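You operate a simulated robot arm through the tools that you are given. There is no shell and no other tool.

The job below is to be done with a simulated robot arm. You get a single attempt, and the scene is never put back.

TASK
Screw the grey cap on the open jar and stand it in the grey tray.
Fine: clamp it in the twist gauge while you screw, then open the clamp; use the empty pocket.

Only the result counts: the job must be done as asked and must still hold three seconds after the hand-in. Knocking over, shifting, dropping, spilling or breaking anything else fails it. Lids that push on must go on centred and level and be pressed home; caps that screw on are set level and turned clockwise until they are tight.

THE ROBOT
A 7-joint arm with a two-finger parallel gripper, fixed in place. Base frame: the origin is on the floor under the middle of its stand, x ahead of it, y to its left, z up; the work surface is at about z = 760. Units: mm, degrees, N and s.
With the tool pointing down near the work surface it reaches from about 300 to 700 mm from the base axis. Its first joint turns from -66.0 to 66.0 degrees. Payload 1.57 kg.
The TCP is the grasp point between the finger pads, 30 mm short of the fingertips. In the tool frame z runs along the fingers and y along their closing line. Largest opening 110 mm; finger width 24, thickness 12; the body of the gripper, 48 by 112 mm, starts 78 mm behind the TCP.
Orientation is told as [roll, pitch, yaw] about the base's x, y, z axes, in that order, counted from this pose: with the fingers straight down and closing along the base's y, the tool's x points along the base's -x, its y along +y and its z along -z.

THE INTERFACE
- The arm moves only by the tool move_arm. Its argument "commands" is a list of rows, each an object of numbers (a shift or turn left out is 0, a gripper value left out holds the last): "dx", "dy", "dz": the shift along the base's x, y, z in mm; "rx", "ry", "rz": the turn, a rotation vector about the base's x, y, z in degrees; "claw": the gripper command, from -1 (fully open) to 1 (shut), values between in proportion. In form: [{"dx": .., "dy": .., "dz": .., "rx": .., "ry": .., "rz": .., "claw": ..}, ...]. A call has 1 to 20 rows; each row is the pose to reach, as a shift and turn from the pose commanded when the call began. A row lasts 0.2 s, in which the tool goes at most 50 mm and 8.6 degrees; a call with a longer step from one row to the next is refused whole, and so is a gripper value outside its range. Where a pose cannot be reached the arm comes as near as it can. A force on the tool above 90 N (or 10 N above the force at the start of the call, whichever is more), or a blocked arm, ends the call early, and 0.2 s more pass. Each finger travels about 108 mm/s and halts on what it meets, pressing with about 21 N; the grip force reading is that of the motor and also rises with nothing between the fingers. The clock runs only during rows and for 0.2 s after the last one: add rows that repeat a pose to give the fingers time. It gives the time, the measured TCP pose, the force on the tool (base axes), the opening and the grip force at its end, in the units of the frame above (readings bear some noise), with the torque about the TCP (base axes, N m) and any sound that the robot's microphone picked up.
- Cameras (640 x 400 px; columns grow to the right, rows downward): "scene" is fixed at [168.4, -377, 1414.9]; the picture's right is [0.87, -0.49, 0.00], its down [-0.28, -0.50, -0.82] and it looks along [0.41, 0.71, -0.57] (base axes); focal length 364 px, centre (320, 200). "wrist" rides on the gripper at [70, 16, -141] in the tool frame; the picture's right is [-0.23, 0.97, 0.00], its down [-0.86, -0.20, -0.48] and it looks along [-0.47, -0.11, 0.88] (tool axes); focal length 222 px, centre (320, 200). There is no depth. A picture from a camera that has moved, and an enlarged one, comes with that camera's place and axes in the base frame and with its lens. The place of the scene camera against the robot may be out by one fixed shift of up to 25 mm in any direction.
- capture(camera): a new picture of that camera. It takes no simulated time.
- enlarge(camera, box): a new picture of the part [left, top, right, bottom] of that camera's present view, enlarged. It takes no simulated time.
- finish_job(): hands the job in; it is judged then, once.

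Places have to be worked out from the pictures, the camera data and where the tool is seen. Open the gripper and draw the arm clear of the work before you hand the job in, unless the task says otherwise.

The tools are called after ">>>" as name(argument=value, ...) on one line, values as JSON. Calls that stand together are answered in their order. move_arm: Moves the arm, as the interface text tells. Its arguments: {"type":"object","properties":{"commands":{"type":"array"}},"required":["commands"]} The other tools are called the same way: capture (camera) takes a picture; enlarge (camera, box) takes an enlarged picture of a part of a camera's view; finish_job () hands the job in.

At the start:

```text
time: 0.0
eef_pos: [438.7, -14.0, 1160.6]
tool_rot: [0.0, 0.0, 0.1]
force: [1.0, 0.1, -0.7]
torque: [0.0, -0.01, 0.01]
gripper_width: 110.1
grip_force: 0.0
```

scene: 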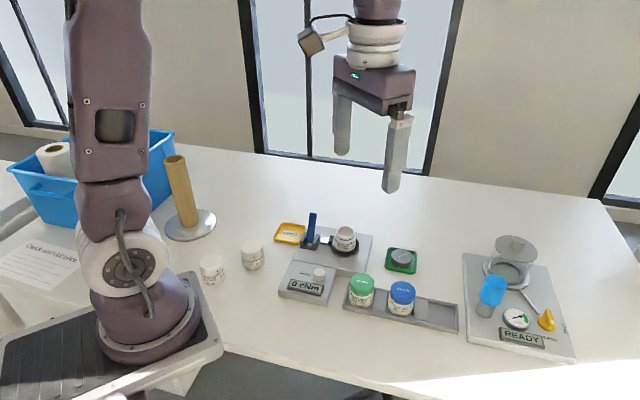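
wrist: 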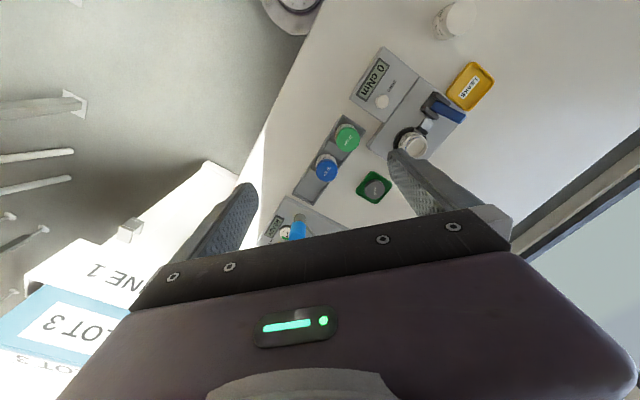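

I'll begin by looking closer at the parts of the scene: the twist gauge, the jar, the cap and the tray.

>>> enlarge(camera="scene", box=[260, 200, 380, 310])

>>> enlarge(camera="scene", box=[340, 230, 470, 340])

>>> enlarge(camera="scene", box=[450, 220, 590, 360])

>>> enlarge(camera="wrist", box=[280, 40, 500, 220])

```text
3.64 times, centred on (320, 255) of scene
camera zoom: at [168.4, -377.0, 1414.9], right [0.87, -0.49, 0.0], down [-0.28, -0.5, -0.82], along [0.41, 0.71, -0.57], focal length 1326 px, centre (320, 0)
```

zoom: 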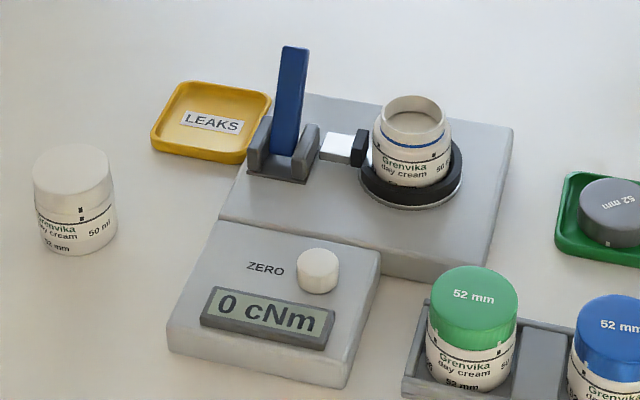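

```text
3.64 times, centred on (405, 285) of scene
camera zoom: at [168.4, -377.0, 1414.9], right [0.87, -0.49, 0.0], down [-0.28, -0.5, -0.82], along [0.41, 0.71, -0.57], focal length 1326 px, centre (11, -109)
```

zoom: 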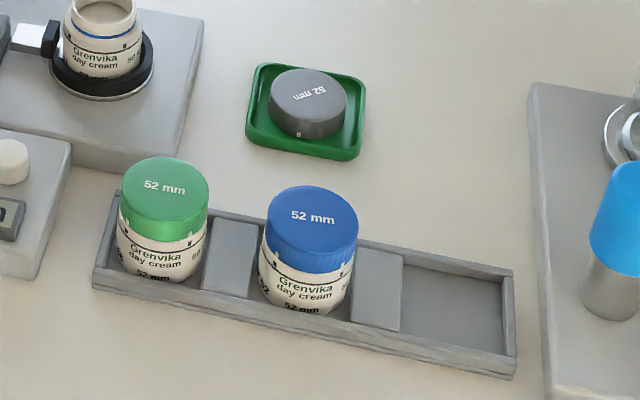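

```text
2.86 times, centred on (520, 290) of scene
camera zoom: at [168.4, -377.0, 1414.9], right [0.87, -0.49, 0.0], down [-0.28, -0.5, -0.82], along [0.41, 0.71, -0.57], focal length 1042 px, centre (-251, -57)
```

zoom: 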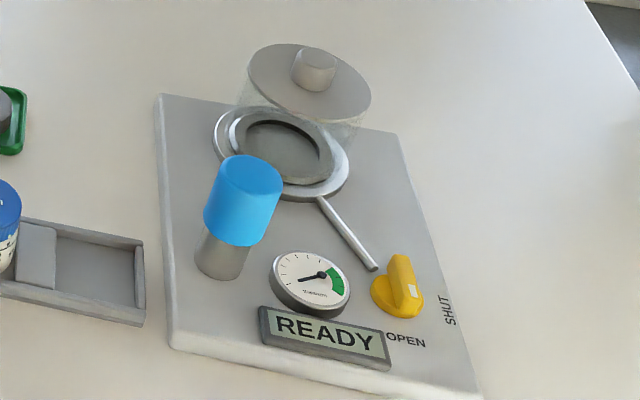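

```text
2.22 times, centred on (390, 130) of wrist
camera zoom: at [366.9, 4.4, 1302.0], right [0.23, 0.97, 0.0], down [0.86, -0.2, 0.48], along [0.47, -0.11, -0.88], focal length 494 px, centre (164, 356)
```

zoom: 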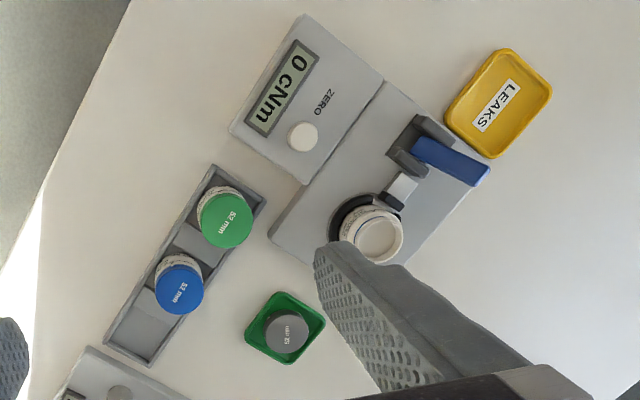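

The jar already stands in the gauge seat, with the blue lever upright next to it. The grey cap is in the green coaster at about (644, 86), and the empty pocket is at about (604, -81). I'll move the arm to a higher point near the gauge to see the clamp closer.

>>> move_arm(commands=[{"dx": 12, "dy": 32, "dz": -30}, {"dx": 24, "dy": 64, "dz": -60}, {"dx": 36, "dy": 96, "dz": -90}, {"dx": 48, "dy": 128, "dz": -120}, {"dx": 61, "dy": 164, "dz": -140}, {"dx": 61, "dy": 164, "dz": -140}])

>>> capture(camera="wrist")

>>> capture(camera="scene")

```text
time: 1.4
eef_pos: [500.3, 153.0, 1020.8]
tool_rot: [0.0, 0.1, 0.1]
force: [0.2, -0.2, -0.1]
torque: [0.0, -0.02, -0.02]
gripper_width: 110.2
grip_force: 0.0
```

```text
taken
camera wrist: at [429.7, 170.7, 1161.7], right [0.23, 0.97, 0.0], down [0.85, -0.2, 0.48], along [0.47, -0.11, -0.88], focal length 222 px, centre (320, 200)
```

wrist: 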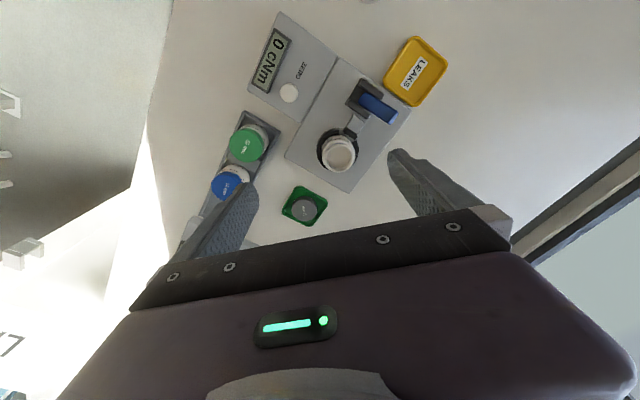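

```text
taken
```

scene: 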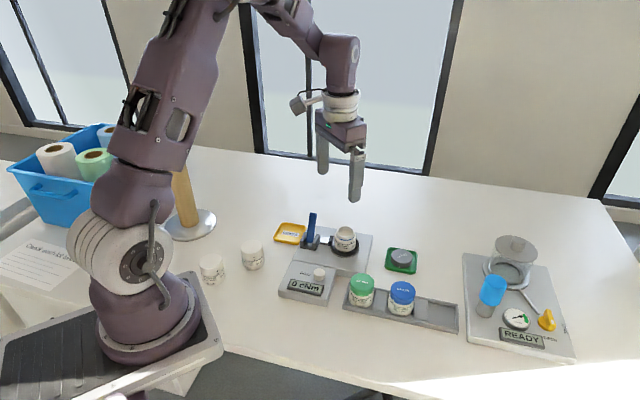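

The view is closer now. I'll enlarge the gauge, cap and tray areas.

>>> enlarge(camera="wrist", box=[280, 60, 420, 200])

>>> enlarge(camera="wrist", box=[180, 90, 340, 240])

>>> enlarge(camera="scene", box=[300, 200, 375, 260])

>>> enlarge(camera="scene", box=[300, 90, 380, 210])

```text
2.86 times, centred on (350, 130) of wrist
camera zoom: at [429.7, 170.7, 1161.7], right [0.23, 0.97, 0.0], down [0.85, -0.2, 0.48], along [0.47, -0.11, -0.88], focal length 635 px, centre (234, 400)
```

zoom: 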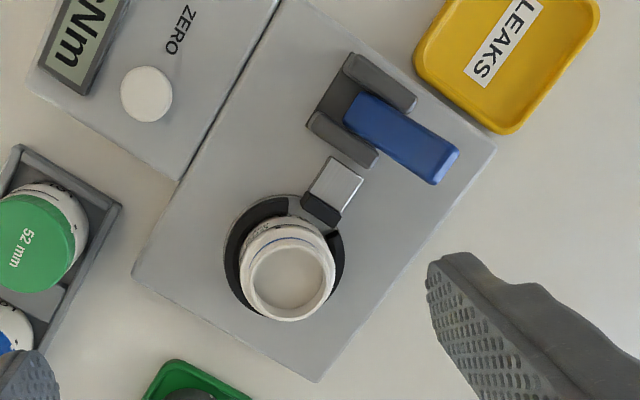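

```text
2.67 times, centred on (260, 165) of wrist
camera zoom: at [429.7, 170.7, 1161.7], right [0.23, 0.97, 0.0], down [0.85, -0.2, 0.48], along [0.47, -0.11, -0.88], focal length 592 px, centre (480, 293)
```

zoom: 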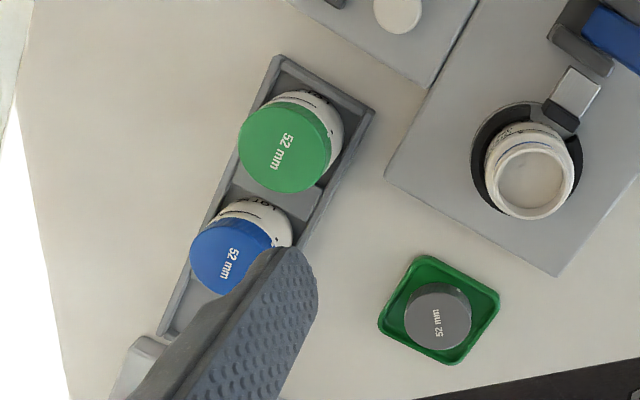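

```text
6.67 times, centred on (338, 230) of scene
camera zoom: at [168.5, -377.0, 1414.9], right [0.87, -0.49, 0.0], down [-0.28, -0.5, -0.82], along [0.41, 0.71, -0.57], focal length 2430 px, centre (203, 0)
```

zoom: 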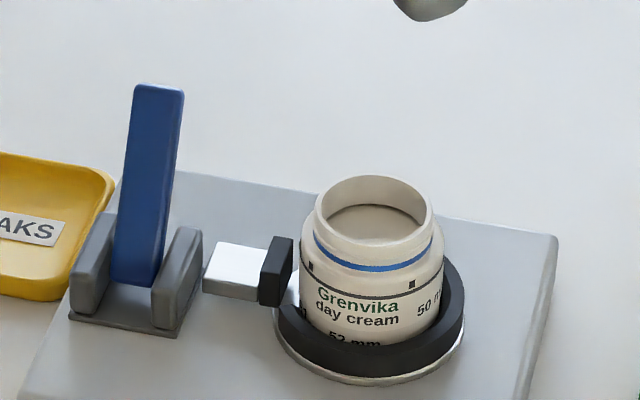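

```text
3.33 times, centred on (340, 150) of scene
camera zoom: at [168.5, -377.0, 1414.9], right [0.87, -0.49, 0.0], down [-0.28, -0.5, -0.82], along [0.41, 0.71, -0.57], focal length 1215 px, centre (253, 367)
```

zoom: 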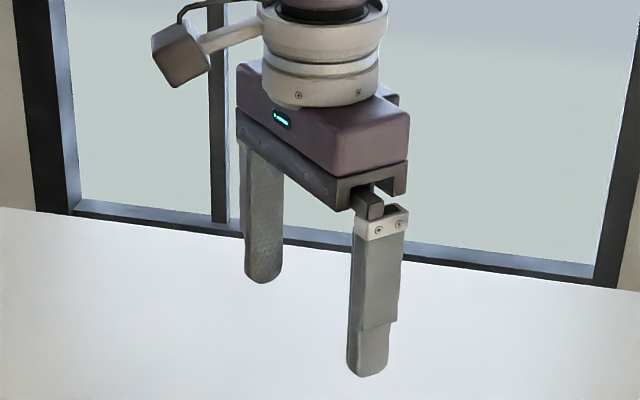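

The clamp lever swings across the plunger axis, and it seems to lean back away from the robot. A gap between the pad and the jar suggests the clamp is open. I'll move closer for a better view before touching anything.

>>> move_arm(commands=[{"dx": -23, "dy": 23, "dz": -23}, {"dx": -46, "dy": 46, "dz": -46}, {"dx": -69, "dy": 69, "dz": -69}, {"dx": -90, "dy": 92, "dz": -90}, {"dx": -90, "dy": 92, "dz": -90}])

>>> capture(camera="wrist")

>>> enlarge(camera="wrist", box=[220, 90, 420, 260])

```text
time: 2.6
eef_pos: [411.5, 245.6, 932.5]
tool_rot: [0.0, 0.0, 0.0]
force: [0.4, 0.0, -0.4]
torque: [0.02, 0.0, -0.01]
gripper_width: 109.9
grip_force: 0.1
```

```text
taken
camera wrist: at [340.3, 263.4, 1072.8], right [0.23, 0.97, 0.0], down [0.86, -0.2, 0.48], along [0.47, -0.11, -0.88], focal length 222 px, centre (320, 200)
```

wrist: 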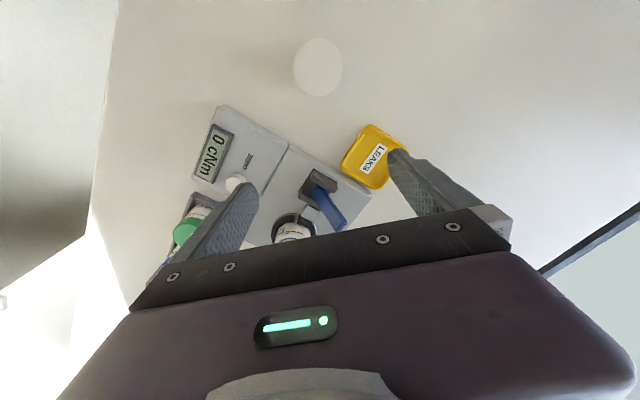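

```text
2.35 times, centred on (320, 175) of wrist
camera zoom: at [340.3, 263.4, 1072.8], right [0.23, 0.97, 0.0], down [0.86, -0.2, 0.48], along [0.47, -0.11, -0.88], focal length 523 px, centre (320, 259)
```

zoom: 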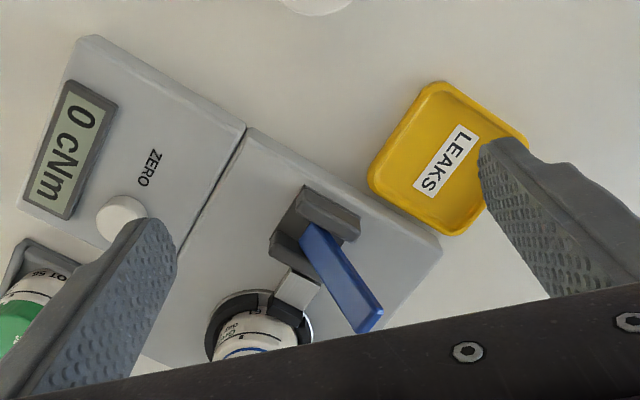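

From the two views the lever tip is at about (495, 253, 857). It leans about 28° toward (+x, +y), and the pivot is near (470, 230, 795). I'll turn the tool 45° so the fingers close along the gauge's long axis, narrow the opening, hover over the lever and look again.

>>> move_arm(commands=[{"dx": 14, "dy": 1, "dz": 10, "rz": 7.5, "claw": 0.2}, {"dx": 28, "dy": 2, "dz": 20, "rz": 15}, {"dx": 42, "dy": 4, "dz": 25, "rz": 22.5}, {"dx": 56, "dy": 5, "dz": 25, "rz": 30}, {"dx": 70, "dy": 6, "dz": 25, "rz": 37.5}, {"dx": 82, "dy": 7, "dz": 25, "rz": 45}, {"dx": 82, "dy": 7, "dz": 25, "rz": 45}])

>>> capture(camera="wrist")

>>> capture(camera="scene")

>>> enlarge(camera="scene", box=[290, 140, 390, 260])

>>> enlarge(camera="wrist", box=[240, 90, 400, 230])

```text
time: 4.2
eef_pos: [490.3, 249.4, 956.6]
tool_rot: [0.0, 0.0, 45.1]
force: [0.2, -0.4, 0.8]
torque: [-0.01, -0.03, -0.02]
gripper_width: 43.8
grip_force: 0.1
```

```text
taken
camera wrist: at [428.8, 212.8, 1097.4], right [-0.53, 0.85, 0.0], down [0.74, 0.46, 0.48], along [0.41, 0.25, -0.88], focal length 222 px, centre (320, 200)
```

wrist: 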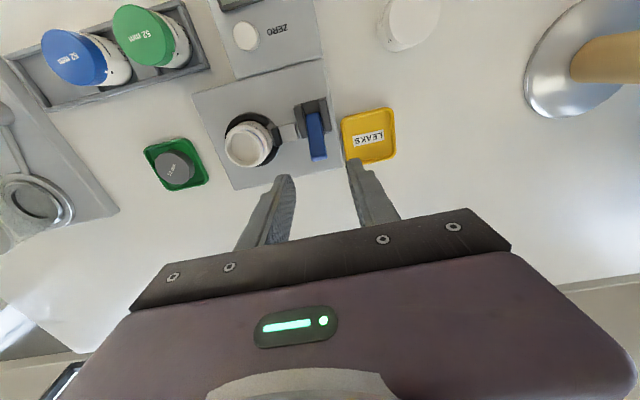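

```text
taken
```

scene: 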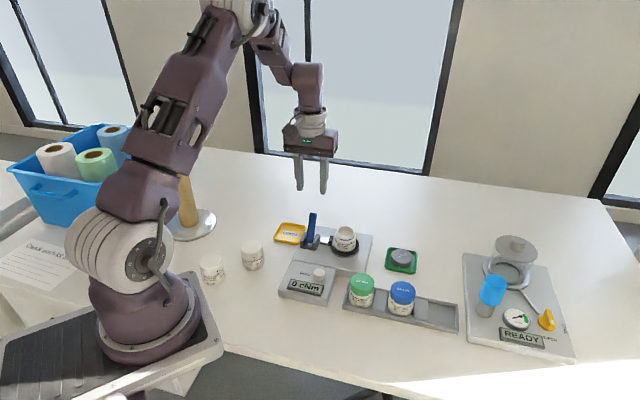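

```text
3.33 times, centred on (340, 200) of scene
camera zoom: at [168.5, -377.0, 1414.9], right [0.87, -0.49, 0.0], down [-0.28, -0.5, -0.82], along [0.41, 0.71, -0.57], focal length 1215 px, centre (253, 200)
```

zoom: 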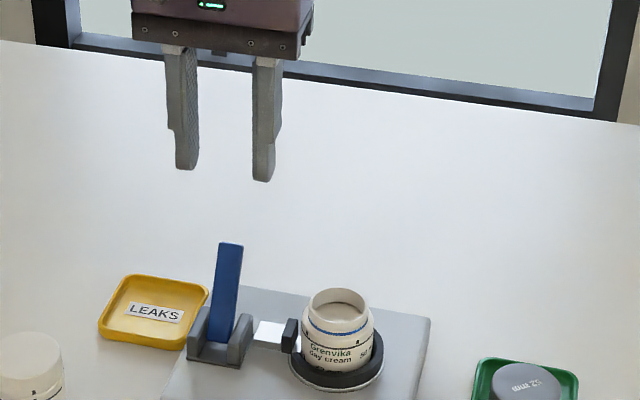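

```text
2.86 times, centred on (320, 160) of wrist
camera zoom: at [428.8, 212.8, 1097.4], right [-0.53, 0.85, 0.0], down [0.74, 0.46, 0.48], along [0.41, 0.25, -0.88], focal length 635 px, centre (320, 314)
```

zoom: 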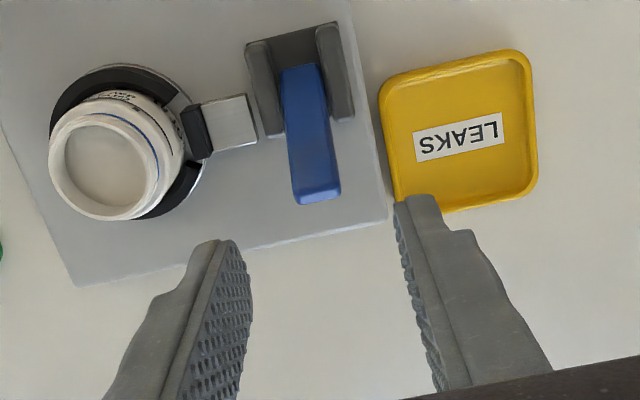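

In this view the jar's opening is at about (536.5, 175.7, 838), and the lever stands at e2 ≈ 84 mm from the jar axis with its tip leaning back. I'll lower the partly open fingers so they straddle the lever tip, then check before pinching it.

>>> move_arm(commands=[{"dx": 1.5, "dy": -1.7, "dz": -30}, {"dx": 1.5, "dy": -1.7, "dz": -60}, {"dx": 1.5, "dy": -1.7, "dz": -82}, {"dx": 1.5, "dy": -1.7, "dz": -82}])

>>> capture(camera="wrist")

>>> enlarge(camera="scene", box=[290, 160, 380, 260])

>>> enlarge(camera="wrist", box=[180, 50, 400, 230])

```text
time: 5.2
eef_pos: [493.3, 247.6, 873.5]
tool_rot: [0.1, 0.0, 45.0]
force: [-0.2, -0.1, 0.1]
torque: [0.0, -0.04, -0.01]
gripper_width: 44.1
grip_force: 0.1
```

```text
taken
camera wrist: at [430.8, 211.6, 1013.9], right [-0.53, 0.85, 0.0], down [0.75, 0.46, 0.48], along [0.41, 0.25, -0.88], focal length 222 px, centre (320, 200)
```

wrist: 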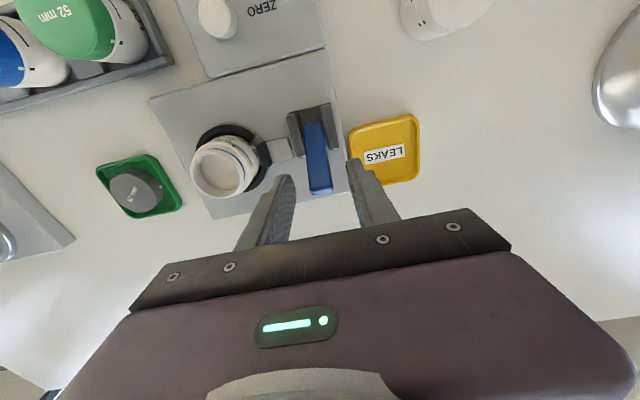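

```text
4.00 times, centred on (335, 210) of scene
camera zoom: at [168.5, -377.0, 1414.9], right [0.87, -0.49, 0.0], down [-0.28, -0.5, -0.82], along [0.41, 0.71, -0.57], focal length 1458 px, centre (260, 160)
```

zoom: 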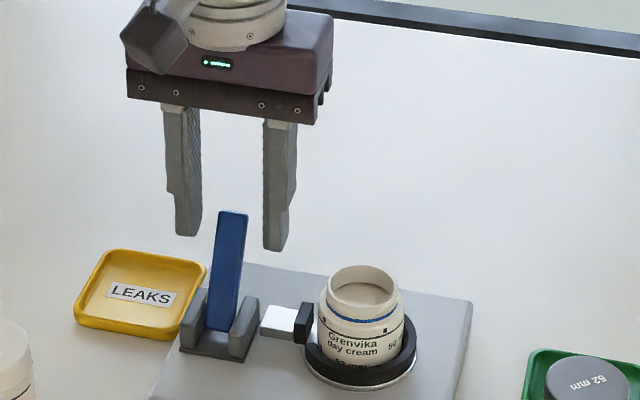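

```text
2.22 times, centred on (290, 140) of wrist
camera zoom: at [430.8, 211.6, 1013.9], right [-0.53, 0.85, 0.0], down [0.75, 0.46, 0.48], along [0.41, 0.25, -0.88], focal length 494 px, centre (387, 333)
```

zoom: 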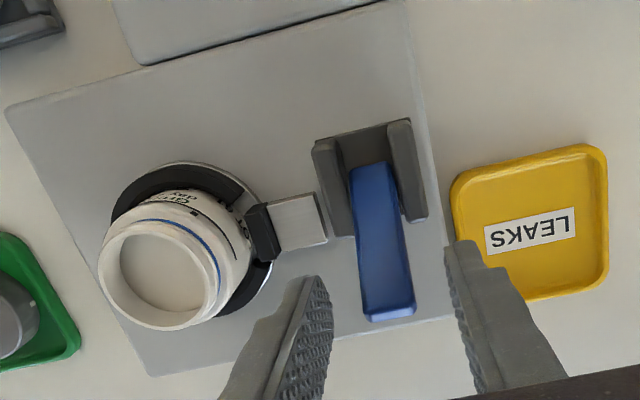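

The fingers straddle the upper lever: tips at about z 843, lever tip at about 858. I'll close on it and read the grip width.

>>> move_arm(commands=[{"claw": 1.0}, {"claw": 1.0}, {"claw": 1.0}])

>>> enlarge(camera="wrist", box=[180, 50, 400, 230])

```text
time: 6.0
eef_pos: [492.4, 247.8, 873.9]
tool_rot: [0.0, 0.0, 45.0]
force: [-2.5, 2.5, -4.7]
torque: [0.13, -0.13, 0.01]
gripper_width: 18.8
grip_force: 33.2
```

```text
2.22 times, centred on (290, 140) of wrist
camera zoom: at [430.7, 211.7, 1014.1], right [-0.53, 0.85, 0.0], down [0.75, 0.46, 0.48], along [0.41, 0.25, -0.88], focal length 494 px, centre (387, 333)
```

zoom: 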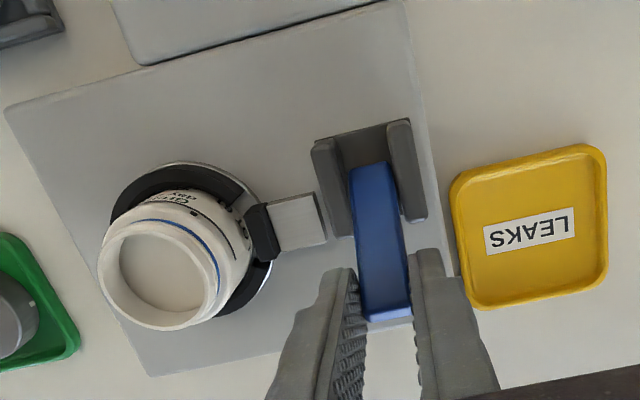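

The lever is pinched, 18.8 mm wide. I'll test its direction with a small 4 mm nudge back and down along its arc, watching the force.

>>> move_arm(commands=[{"dx": 1.2, "dy": 1.2, "dz": -1}, {"dx": 2.4, "dy": 2.4, "dz": -2}, {"dx": 2.4, "dy": 2.4, "dz": -2}])

>>> enlarge(camera="wrist", box=[180, 50, 400, 230])

```text
time: 6.8
eef_pos: [494.4, 249.7, 871.5]
tool_rot: [0.0, 0.2, 45.0]
force: [-20.0, -11.7, 17.9]
torque: [-0.38, 0.56, 0.03]
gripper_width: 18.8
grip_force: 33.3
```

```text
2.22 times, centred on (290, 140) of wrist
camera zoom: at [432.2, 213.4, 1012.9], right [-0.53, 0.85, 0.0], down [0.75, 0.46, 0.48], along [0.4, 0.25, -0.88], focal length 494 px, centre (387, 333)
```

zoom: 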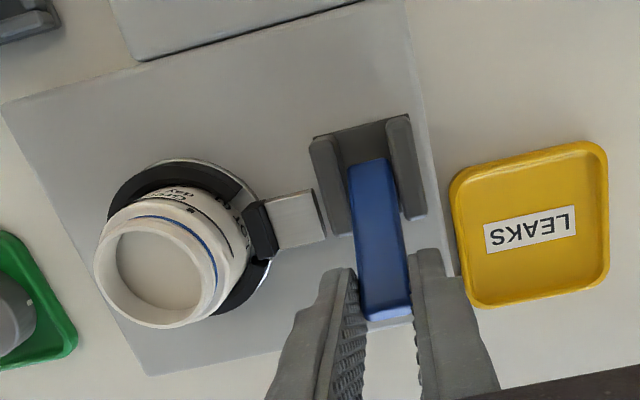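

That nudge met about 29 N of resistance, so the lever is at its stop on the back side. I'll go back and test the forward direction by a few millimetres.

>>> move_arm(commands=[{"dx": -1.2, "dy": -1.2, "dz": 1}, {"dx": -2.4, "dy": -2.4, "dz": 2}, {"dx": -3.6, "dy": -3.6, "dz": 3}, {"dx": -4.8, "dy": -4.8, "dz": 4}, {"dx": -4.8, "dy": -4.8, "dz": 4}])

>>> enlarge(camera="wrist", box=[180, 50, 400, 230])

```text
time: 8.0
eef_pos: [491.7, 245.6, 877.6]
tool_rot: [0.0, -0.2, 45.0]
force: [7.3, 3.8, -16.9]
torque: [0.65, -0.7, -0.02]
gripper_width: 18.9
grip_force: 32.5
```

```text
2.22 times, centred on (290, 140) of wrist
camera zoom: at [428.9, 210.1, 1017.2], right [-0.53, 0.85, 0.0], down [0.74, 0.46, 0.48], along [0.41, 0.25, -0.88], focal length 494 px, centre (387, 333)
```

zoom: 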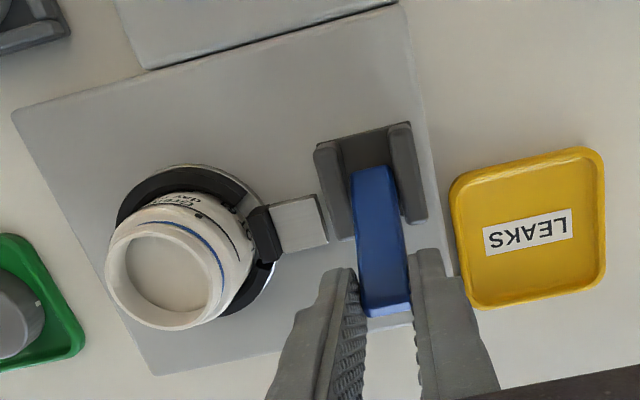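

The forward direction gave about 15 N of resistance, but the lever tip seems to have shifted forward by about 2 mm. I'll go on forward along the arc in a small step and check.

>>> move_arm(commands=[{"dx": -1.6, "dy": -1.6, "dz": 0.8}, {"dx": -3.2, "dy": -3.2, "dz": 1.6}, {"dx": -3.2, "dy": -3.2, "dz": 1.6}])

>>> enlarge(camera="wrist", box=[180, 50, 400, 230])

>>> enlarge(camera="scene", box=[290, 160, 380, 260])

```text
time: 8.8
eef_pos: [487.4, 242.9, 879.6]
tool_rot: [-0.1, -0.3, 45.0]
force: [15.5, 10.1, 6.7]
torque: [0.8, -0.9, -0.01]
gripper_width: 18.7
grip_force: 32.4
```

```text
2.22 times, centred on (290, 140) of wrist
camera zoom: at [425.7, 207.0, 1019.4], right [-0.53, 0.85, 0.0], down [0.74, 0.46, 0.48], along [0.41, 0.26, -0.88], focal length 494 px, centre (387, 333)
```

zoom: 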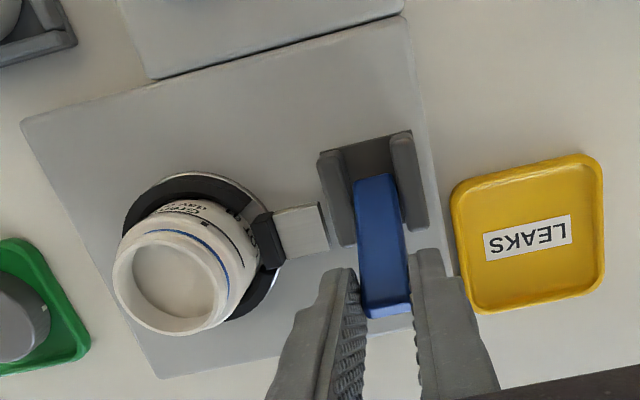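

```text
4.00 times, centred on (335, 210) of scene
camera zoom: at [168.7, -376.9, 1414.9], right [0.87, -0.49, 0.0], down [-0.28, -0.5, -0.82], along [0.41, 0.71, -0.57], focal length 1458 px, centre (260, 160)
```

zoom: 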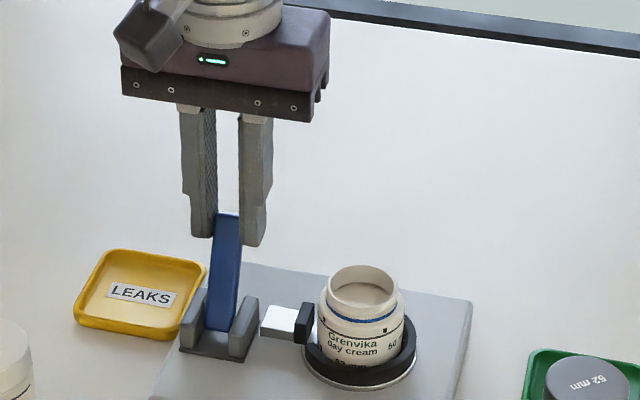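

The lever is moving forward (about 18–19 N needed), and the gauge has not shifted. I'll continue along the arc toward upright.

>>> move_arm(commands=[{"dx": -1.8, "dy": -1.8, "dz": 0.8}, {"dx": -3.7, "dy": -3.7, "dz": 1.6}, {"dx": -5.5, "dy": -5.5, "dz": 2.2}, {"dx": -7.3, "dy": -7.3, "dz": 2.8}, {"dx": -7.3, "dy": -7.3, "dz": 2.8}])

>>> enlarge(camera="wrist", box=[180, 50, 400, 230])

>>> enlarge(camera="scene", box=[290, 160, 380, 260])

```text
time: 10.0
eef_pos: [479.2, 236.1, 880.9]
tool_rot: [0.0, -0.1, 45.0]
force: [16.6, 5.3, 4.5]
torque: [0.72, -0.97, -0.03]
gripper_width: 18.6
grip_force: 32.9
```

```text
2.22 times, centred on (290, 140) of wrist
camera zoom: at [417.6, 199.0, 1021.3], right [-0.53, 0.85, 0.0], down [0.74, 0.46, 0.48], along [0.41, 0.25, -0.88], focal length 494 px, centre (387, 333)
```

zoom: 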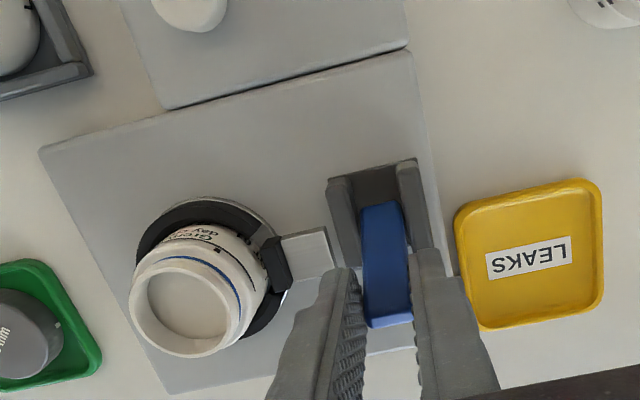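

```text
4.00 times, centred on (335, 210) of scene
camera zoom: at [168.8, -377.0, 1414.9], right [0.87, -0.49, 0.0], down [-0.28, -0.5, -0.82], along [0.41, 0.71, -0.57], focal length 1458 px, centre (260, 160)
```

zoom: 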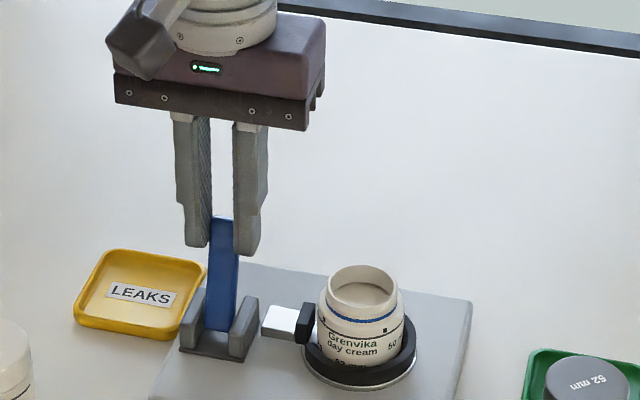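

The lever follows smoothly with about 17 N of friction. I'll carry on through upright toward the front side.

>>> move_arm(commands=[{"dx": -1.9, "dy": -1.9, "dz": 0.4}, {"dx": -3.8, "dy": -3.8, "dz": 0.7}, {"dx": -5.7, "dy": -5.7, "dz": 0.9}, {"dx": -7.6, "dy": -7.6, "dz": 0.9}, {"dx": -9.5, "dy": -9.5, "dz": 0.9}, {"dx": -11.4, "dy": -11.4, "dz": 0.7}, {"dx": -13.3, "dy": -13.3, "dz": 0.4}, {"dx": -15.3, "dy": -15.3, "dz": 0}, {"dx": -15.3, "dy": -15.3, "dz": 0}])

>>> enlarge(camera="wrist", box=[180, 50, 400, 230])

>>> enlarge(camera="scene", box=[290, 160, 380, 260])

```text
time: 12.0
eef_pos: [464.9, 219.0, 880.6]
tool_rot: [0.0, 0.1, 45.0]
force: [17.4, 3.1, 10.1]
torque: [0.66, -0.95, -0.1]
gripper_width: 19.0
grip_force: 33.1
```

```text
2.22 times, centred on (290, 140) of wrist
camera zoom: at [402.1, 183.3, 1021.1], right [-0.53, 0.85, 0.0], down [0.75, 0.46, 0.48], along [0.41, 0.25, -0.88], focal length 494 px, centre (387, 333)
```

zoom: 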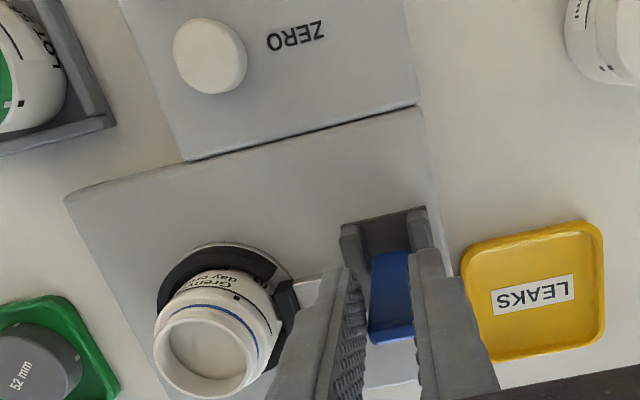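

```text
4.00 times, centred on (335, 210) of scene
camera zoom: at [168.7, -377.1, 1414.9], right [0.87, -0.49, 0.0], down [-0.28, -0.5, -0.82], along [0.41, 0.71, -0.57], focal length 1458 px, centre (260, 160)
```

zoom: 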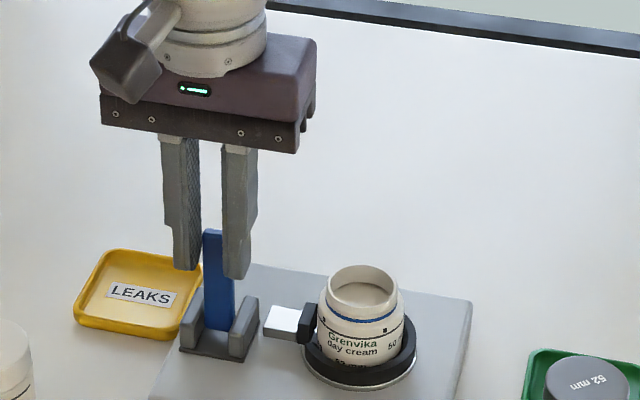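

The plunger is moving toward the jar, so forward is the closing direction. However, the fingers are slipping ahead of the lever: fingers at e1 ≈ -20, lever tip at e1 ≈ -7. I'll let go, rise, and push it from behind with closed fingers instead.

>>> move_arm(commands=[{"claw": 0.2}, {"claw": 0.2}, {"dz": 15, "claw": 0.2}, {"dz": 30}, {"dz": 30}])

>>> enlarge(camera="wrist", box=[180, 50, 400, 230])

>>> enlarge(camera="scene", box=[290, 160, 380, 260])

```text
time: 13.2
eef_pos: [462.6, 219.5, 910.3]
tool_rot: [0.0, 0.1, 45.0]
force: [0.7, -0.4, -0.5]
torque: [0.01, 0.02, 0.0]
gripper_width: 43.9
grip_force: 0.2
```

```text
2.22 times, centred on (290, 140) of wrist
camera zoom: at [402.0, 183.0, 1050.6], right [-0.53, 0.85, 0.0], down [0.75, 0.46, 0.48], along [0.41, 0.25, -0.88], focal length 494 px, centre (387, 333)
```

zoom: 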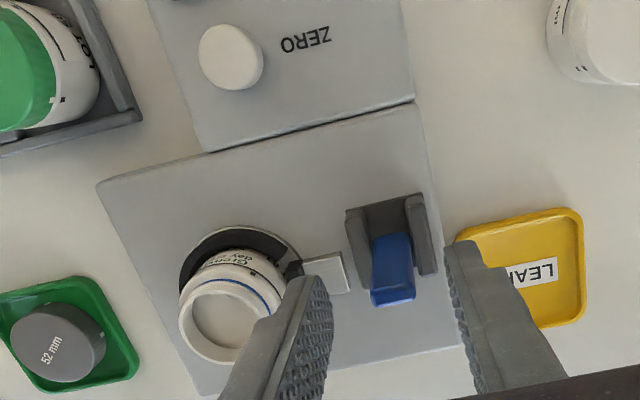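

```text
4.00 times, centred on (335, 210) of scene
camera zoom: at [168.4, -377.0, 1414.9], right [0.87, -0.49, 0.0], down [-0.28, -0.5, -0.82], along [0.41, 0.71, -0.57], focal length 1458 px, centre (260, 160)
```

zoom: 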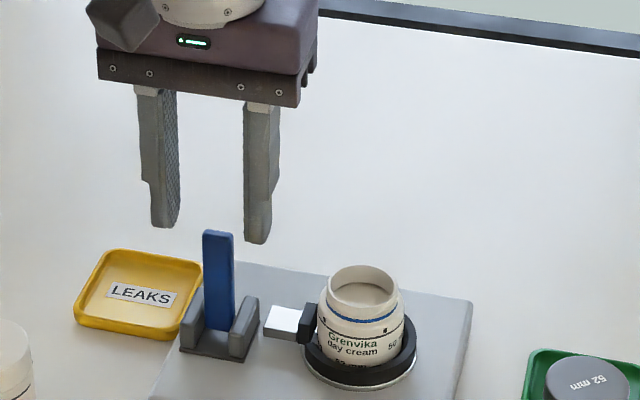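

The lever now stands upright (tip about (472, 229, 868)) and stays put on its own. I'll move behind it with the fingers closed and lower them to z ≈ 845 at the tips.

>>> move_arm(commands=[{"dx": 13, "dy": 13, "dz": 5, "claw": 1}, {"dx": 26.3, "dy": 25.9, "dz": 5, "claw": 1}, {"dx": 28, "dy": 27.6, "dz": 0}, {"dx": 28, "dy": 27.6, "dz": -18}, {"dx": 28, "dy": 27.6, "dz": -35}, {"dx": 28, "dy": 27.6, "dz": -35}])

>>> enlarge(camera="wrist", box=[180, 50, 400, 230])

>>> enlarge(camera="scene", box=[290, 160, 380, 260])

```text
time: 14.6
eef_pos: [491.8, 247.5, 875.3]
tool_rot: [0.0, 0.0, 44.9]
force: [0.2, -0.5, 0.6]
torque: [-0.02, 0.03, 0.03]
gripper_width: 0.0
grip_force: 21.1
```

```text
2.22 times, centred on (290, 140) of wrist
camera zoom: at [430.6, 212.6, 1016.0], right [-0.53, 0.85, 0.0], down [0.75, 0.46, 0.48], along [0.41, 0.25, -0.88], focal length 494 px, centre (387, 333)
```

zoom: 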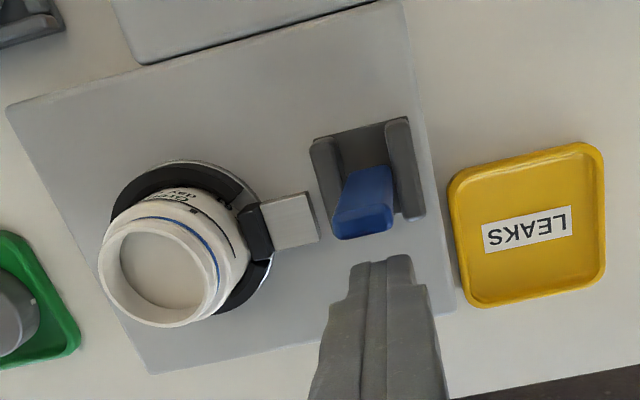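

```text
4.00 times, centred on (335, 210) of scene
camera zoom: at [168.5, -377.0, 1414.9], right [0.87, -0.49, 0.0], down [-0.28, -0.5, -0.82], along [0.41, 0.71, -0.57], focal length 1458 px, centre (260, 160)
```

zoom: 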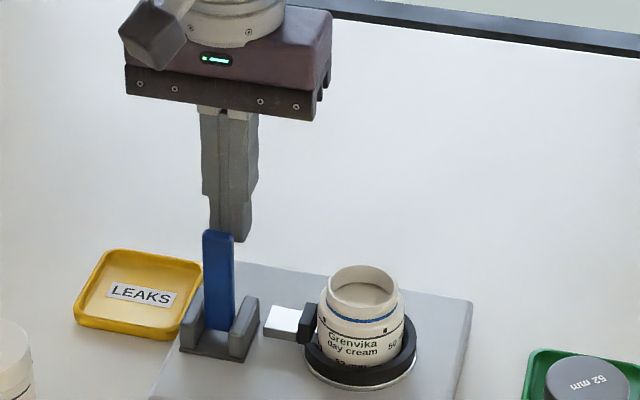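

The closed fingers are right behind the lever. I'll push forward by about 24 mm at this height and watch the force.

>>> move_arm(commands=[{"dx": -4, "dy": -4}, {"dx": -8, "dy": -8}, {"dx": -11, "dy": -11}, {"dx": -14, "dy": -14}, {"dx": -17, "dy": -17}, {"dx": -17, "dy": -17}])

>>> enlarge(camera="wrist", box=[180, 50, 400, 230])

>>> enlarge(camera="scene", box=[290, 160, 380, 260])

```text
time: 16.0
eef_pos: [474.5, 230.4, 877.0]
tool_rot: [0.0, 0.0, 45.1]
force: [-0.4, 0.5, 0.4]
torque: [0.03, -0.01, -0.03]
gripper_width: 0.0
grip_force: 21.6
```

```text
2.22 times, centred on (290, 140) of wrist
camera zoom: at [412.8, 194.4, 1017.2], right [-0.53, 0.85, 0.0], down [0.75, 0.46, 0.48], along [0.41, 0.25, -0.88], focal length 494 px, centre (387, 333)
```

zoom: 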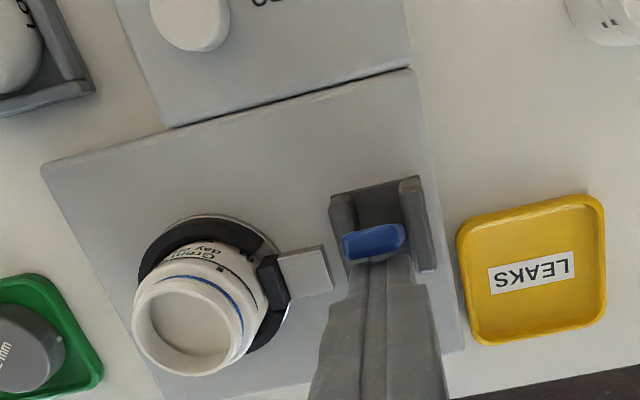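

```text
4.00 times, centred on (335, 210) of scene
camera zoom: at [168.4, -377.0, 1414.9], right [0.87, -0.49, 0.0], down [-0.28, -0.5, -0.82], along [0.41, 0.71, -0.57], focal length 1458 px, centre (260, 160)
```

zoom: 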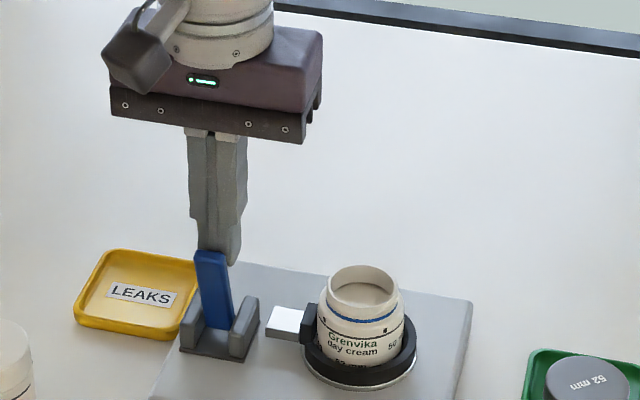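

The lever is tipping forward, and the pad is closing on the jar. I'll continue along the arc, forward and slightly down.

>>> move_arm(commands=[{"dx": -3.5, "dy": -3.5, "dz": -0.5}, {"dx": -7, "dy": -7, "dz": -1.5}, {"dx": -10.5, "dy": -10.5, "dz": -3.5}, {"dx": -14.2, "dy": -14.2, "dz": -6}, {"dx": -14.2, "dy": -14.2, "dz": -6}])

>>> enlarge(camera="wrist", box=[180, 50, 400, 230])

>>> enlarge(camera="scene", box=[290, 160, 380, 260])

```text
time: 17.2
eef_pos: [465.7, 221.5, 874.4]
tool_rot: [0.0, -1.4, 45.1]
force: [24.4, 27.3, 51.0]
torque: [0.45, -0.28, 0.05]
gripper_width: 0.0
grip_force: 21.2
```

```text
2.22 times, centred on (290, 140) of wrist
camera zoom: at [401.9, 182.6, 1012.8], right [-0.53, 0.85, 0.0], down [0.74, 0.46, 0.5], along [0.42, 0.27, -0.87], focal length 494 px, centre (387, 333)
```

zoom: 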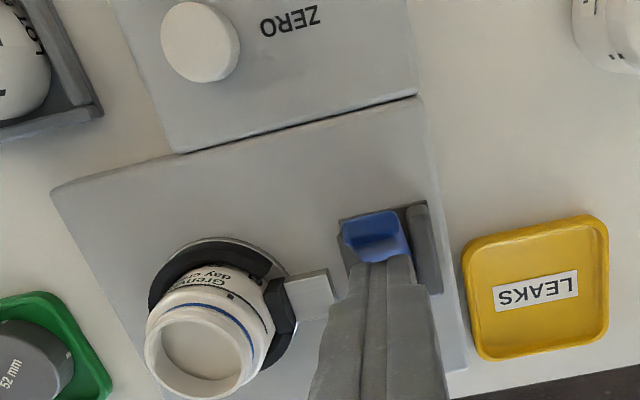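

```text
4.00 times, centred on (335, 210) of scene
camera zoom: at [168.3, -376.7, 1415.0], right [0.87, -0.49, 0.0], down [-0.28, -0.5, -0.82], along [0.41, 0.71, -0.57], focal length 1458 px, centre (260, 160)
```

zoom: 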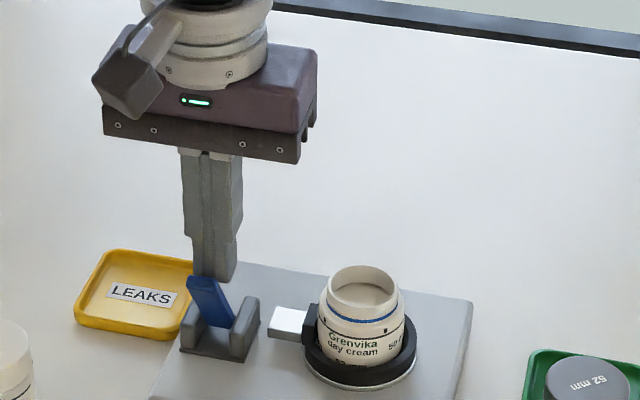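

Force rose to about 63 N. The lever has reached its forward stop with the pad now against the jar, so the clamp looks closed. I'll back off right away and check whether it stays shut.

>>> move_arm(commands=[{"dx": 6, "dy": 6, "dz": 4}, {"dx": 14, "dy": 14, "dz": 10}, {"dx": 20, "dy": 20, "dz": 40}, {"dx": 20, "dy": 20, "dz": 80}, {"dx": 20, "dy": 20, "dz": 80}])

>>> enlarge(camera="wrist", box=[180, 50, 400, 230])

>>> enlarge(camera="scene", box=[290, 190, 380, 290])

```text
time: 18.4
eef_pos: [481.7, 237.1, 951.4]
tool_rot: [0.1, 0.1, 45.0]
force: [0.0, -0.1, 0.7]
torque: [0.04, -0.02, -0.04]
gripper_width: 0.0
grip_force: 20.5
```

```text
2.22 times, centred on (290, 140) of wrist
camera zoom: at [419.3, 201.7, 1091.5], right [-0.53, 0.85, 0.0], down [0.75, 0.46, 0.48], along [0.41, 0.25, -0.88], focal length 494 px, centre (387, 333)
```

zoom: 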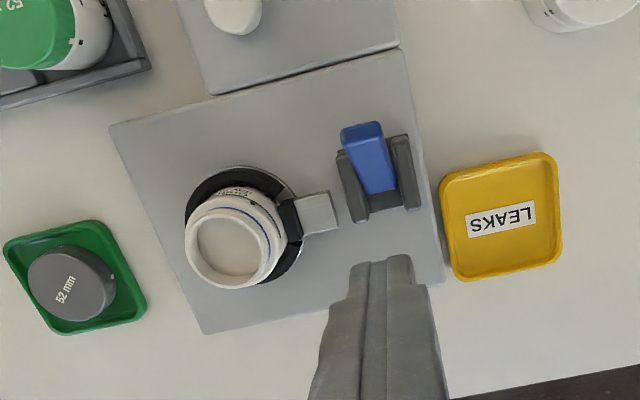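

```text
4.00 times, centred on (335, 240) of scene
camera zoom: at [168.4, -377.0, 1414.9], right [0.87, -0.49, 0.0], down [-0.28, -0.5, -0.82], along [0.41, 0.71, -0.57], focal length 1458 px, centre (260, 40)
```

zoom: 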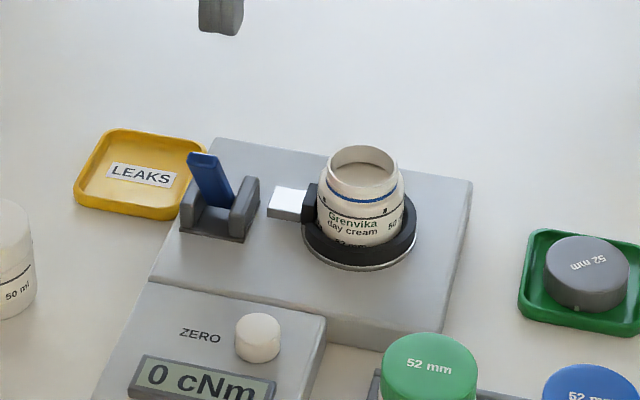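

The clamp is closed: the lever tip is now about 32° forward, mirroring its open position, and the pad is on the jar. Next I'll go over to the grey cap in the green coaster and open the fingers, looking from above.

>>> move_arm(commands=[{"dx": 32, "dy": -31, "dz": 0}, {"dx": 64, "dy": -62, "dz": 0}, {"dx": 96, "dy": -94, "dz": -5, "claw": -0.5}, {"dx": 128, "dy": -126, "dz": -10, "claw": -0.5}, {"dx": 156, "dy": -155, "dz": -30, "claw": -0.5}, {"dx": 156, "dy": -155, "dz": -30, "claw": -0.5}])

>>> capture(camera="wrist")

>>> enlarge(camera="wrist", box=[240, 90, 400, 230])

>>> enlarge(camera="scene", box=[370, 225, 430, 285])

```text
time: 19.8
eef_pos: [639.3, 80.1, 918.8]
tool_rot: [0.0, 0.0, 45.0]
force: [0.7, 0.3, 0.4]
torque: [0.01, -0.03, -0.02]
gripper_width: 82.5
grip_force: 0.2
```

```text
taken
camera wrist: at [576.8, 43.5, 1059.2], right [-0.53, 0.85, 0.0], down [0.75, 0.46, 0.48], along [0.41, 0.25, -0.88], focal length 222 px, centre (320, 200)
```

wrist: 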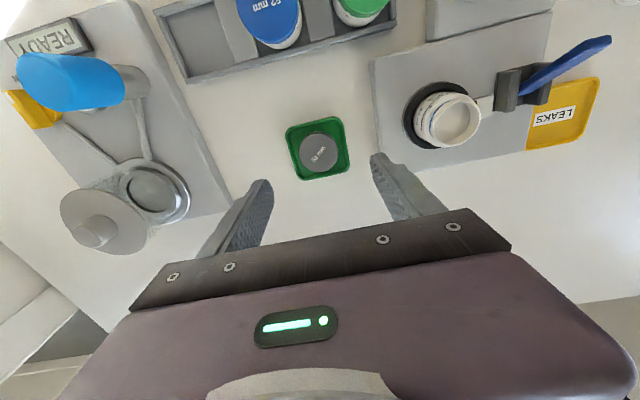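

```text
2.86 times, centred on (320, 160) of wrist
camera zoom: at [576.8, 43.5, 1059.2], right [-0.53, 0.85, 0.0], down [0.75, 0.46, 0.48], along [0.41, 0.25, -0.88], focal length 635 px, centre (320, 314)
```

zoom: 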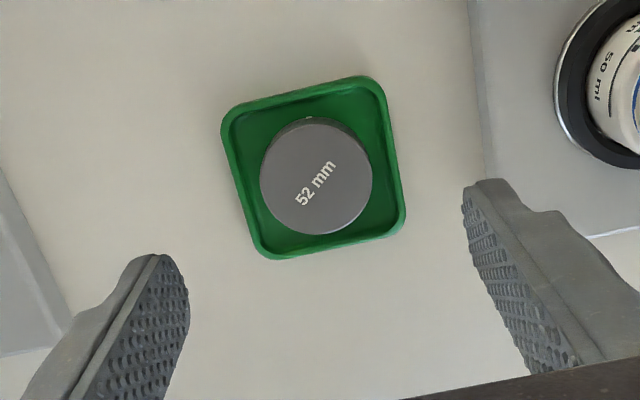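

```text
6.67 times, centred on (400, 255) of scene
camera zoom: at [168.4, -377.1, 1414.9], right [0.87, -0.49, 0.0], down [-0.28, -0.5, -0.82], along [0.41, 0.71, -0.57], focal length 2430 px, centre (-213, -167)
```

zoom: 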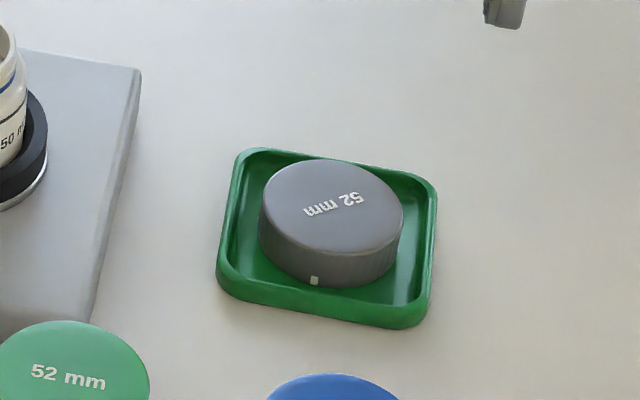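

The cap is centred at about (647, 85.5), its top is at about z 780, and the coaster's rim is at about z 768, so I must grip it above the rim. First I'll find how far the wrist turns, so that I can start the clockwise turning from a large positive yaw.

>>> move_arm(commands=[{"rz": 8}, {"rz": 16}, {"rz": 24}, {"rz": 32}, {"rz": 40}, {"rz": 48}, {"rz": 56}, {"rz": 64}, {"rz": 72}, {"rz": 80}, {"rz": 88}, {"rz": 90}, {"rz": 90}])

>>> capture(camera="wrist")

>>> capture(camera="scene")

```text
time: 22.6
eef_pos: [636.6, 80.6, 919.9]
tool_rot: [-0.1, 0.0, 135.2]
force: [-0.6, 0.6, 0.4]
torque: [0.02, -0.02, -0.01]
gripper_width: 82.6
grip_force: 0.1
```

```text
taken
camera wrist: at [673.6, 21.8, 1060.6], right [-0.85, -0.53, 0.0], down [-0.46, 0.75, 0.48], along [-0.25, 0.41, -0.88], focal length 222 px, centre (320, 200)
```

wrist: 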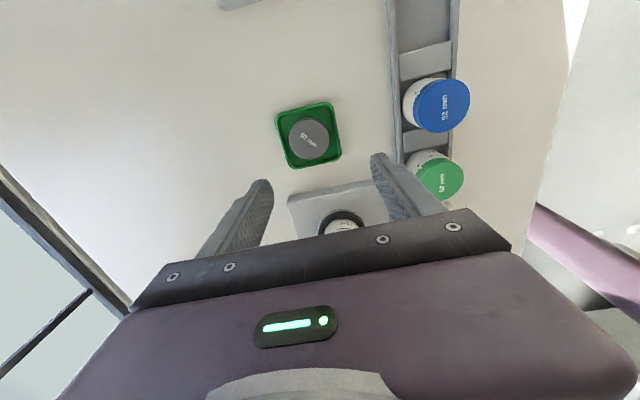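

```text
taken
```

scene: 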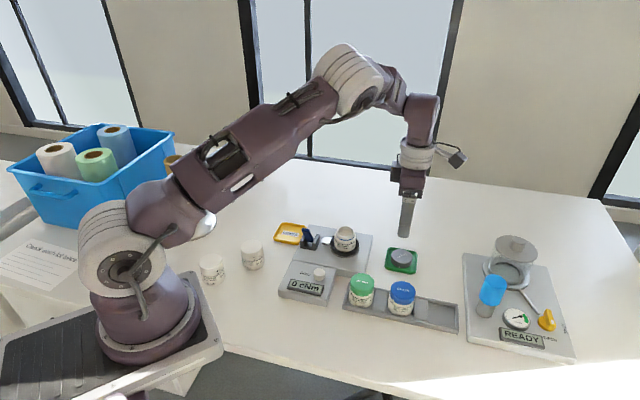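

Yaw 135° is reachable, with the fingers closing parallel to the coaster's sides. I'll enlarge the cap from this pose to refine its centre before going down.

>>> enlarge(camera="wrist", box=[260, 80, 380, 190])

```text
3.64 times, centred on (320, 135) of wrist
camera zoom: at [673.6, 21.8, 1060.6], right [-0.85, -0.53, 0.0], down [-0.46, 0.75, 0.48], along [-0.25, 0.41, -0.88], focal length 808 px, centre (320, 436)
```

zoom: 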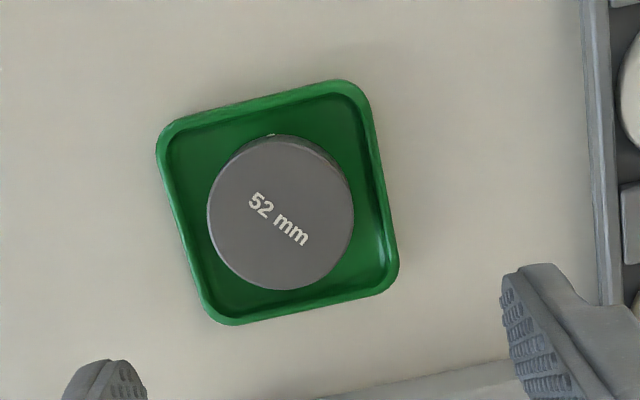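

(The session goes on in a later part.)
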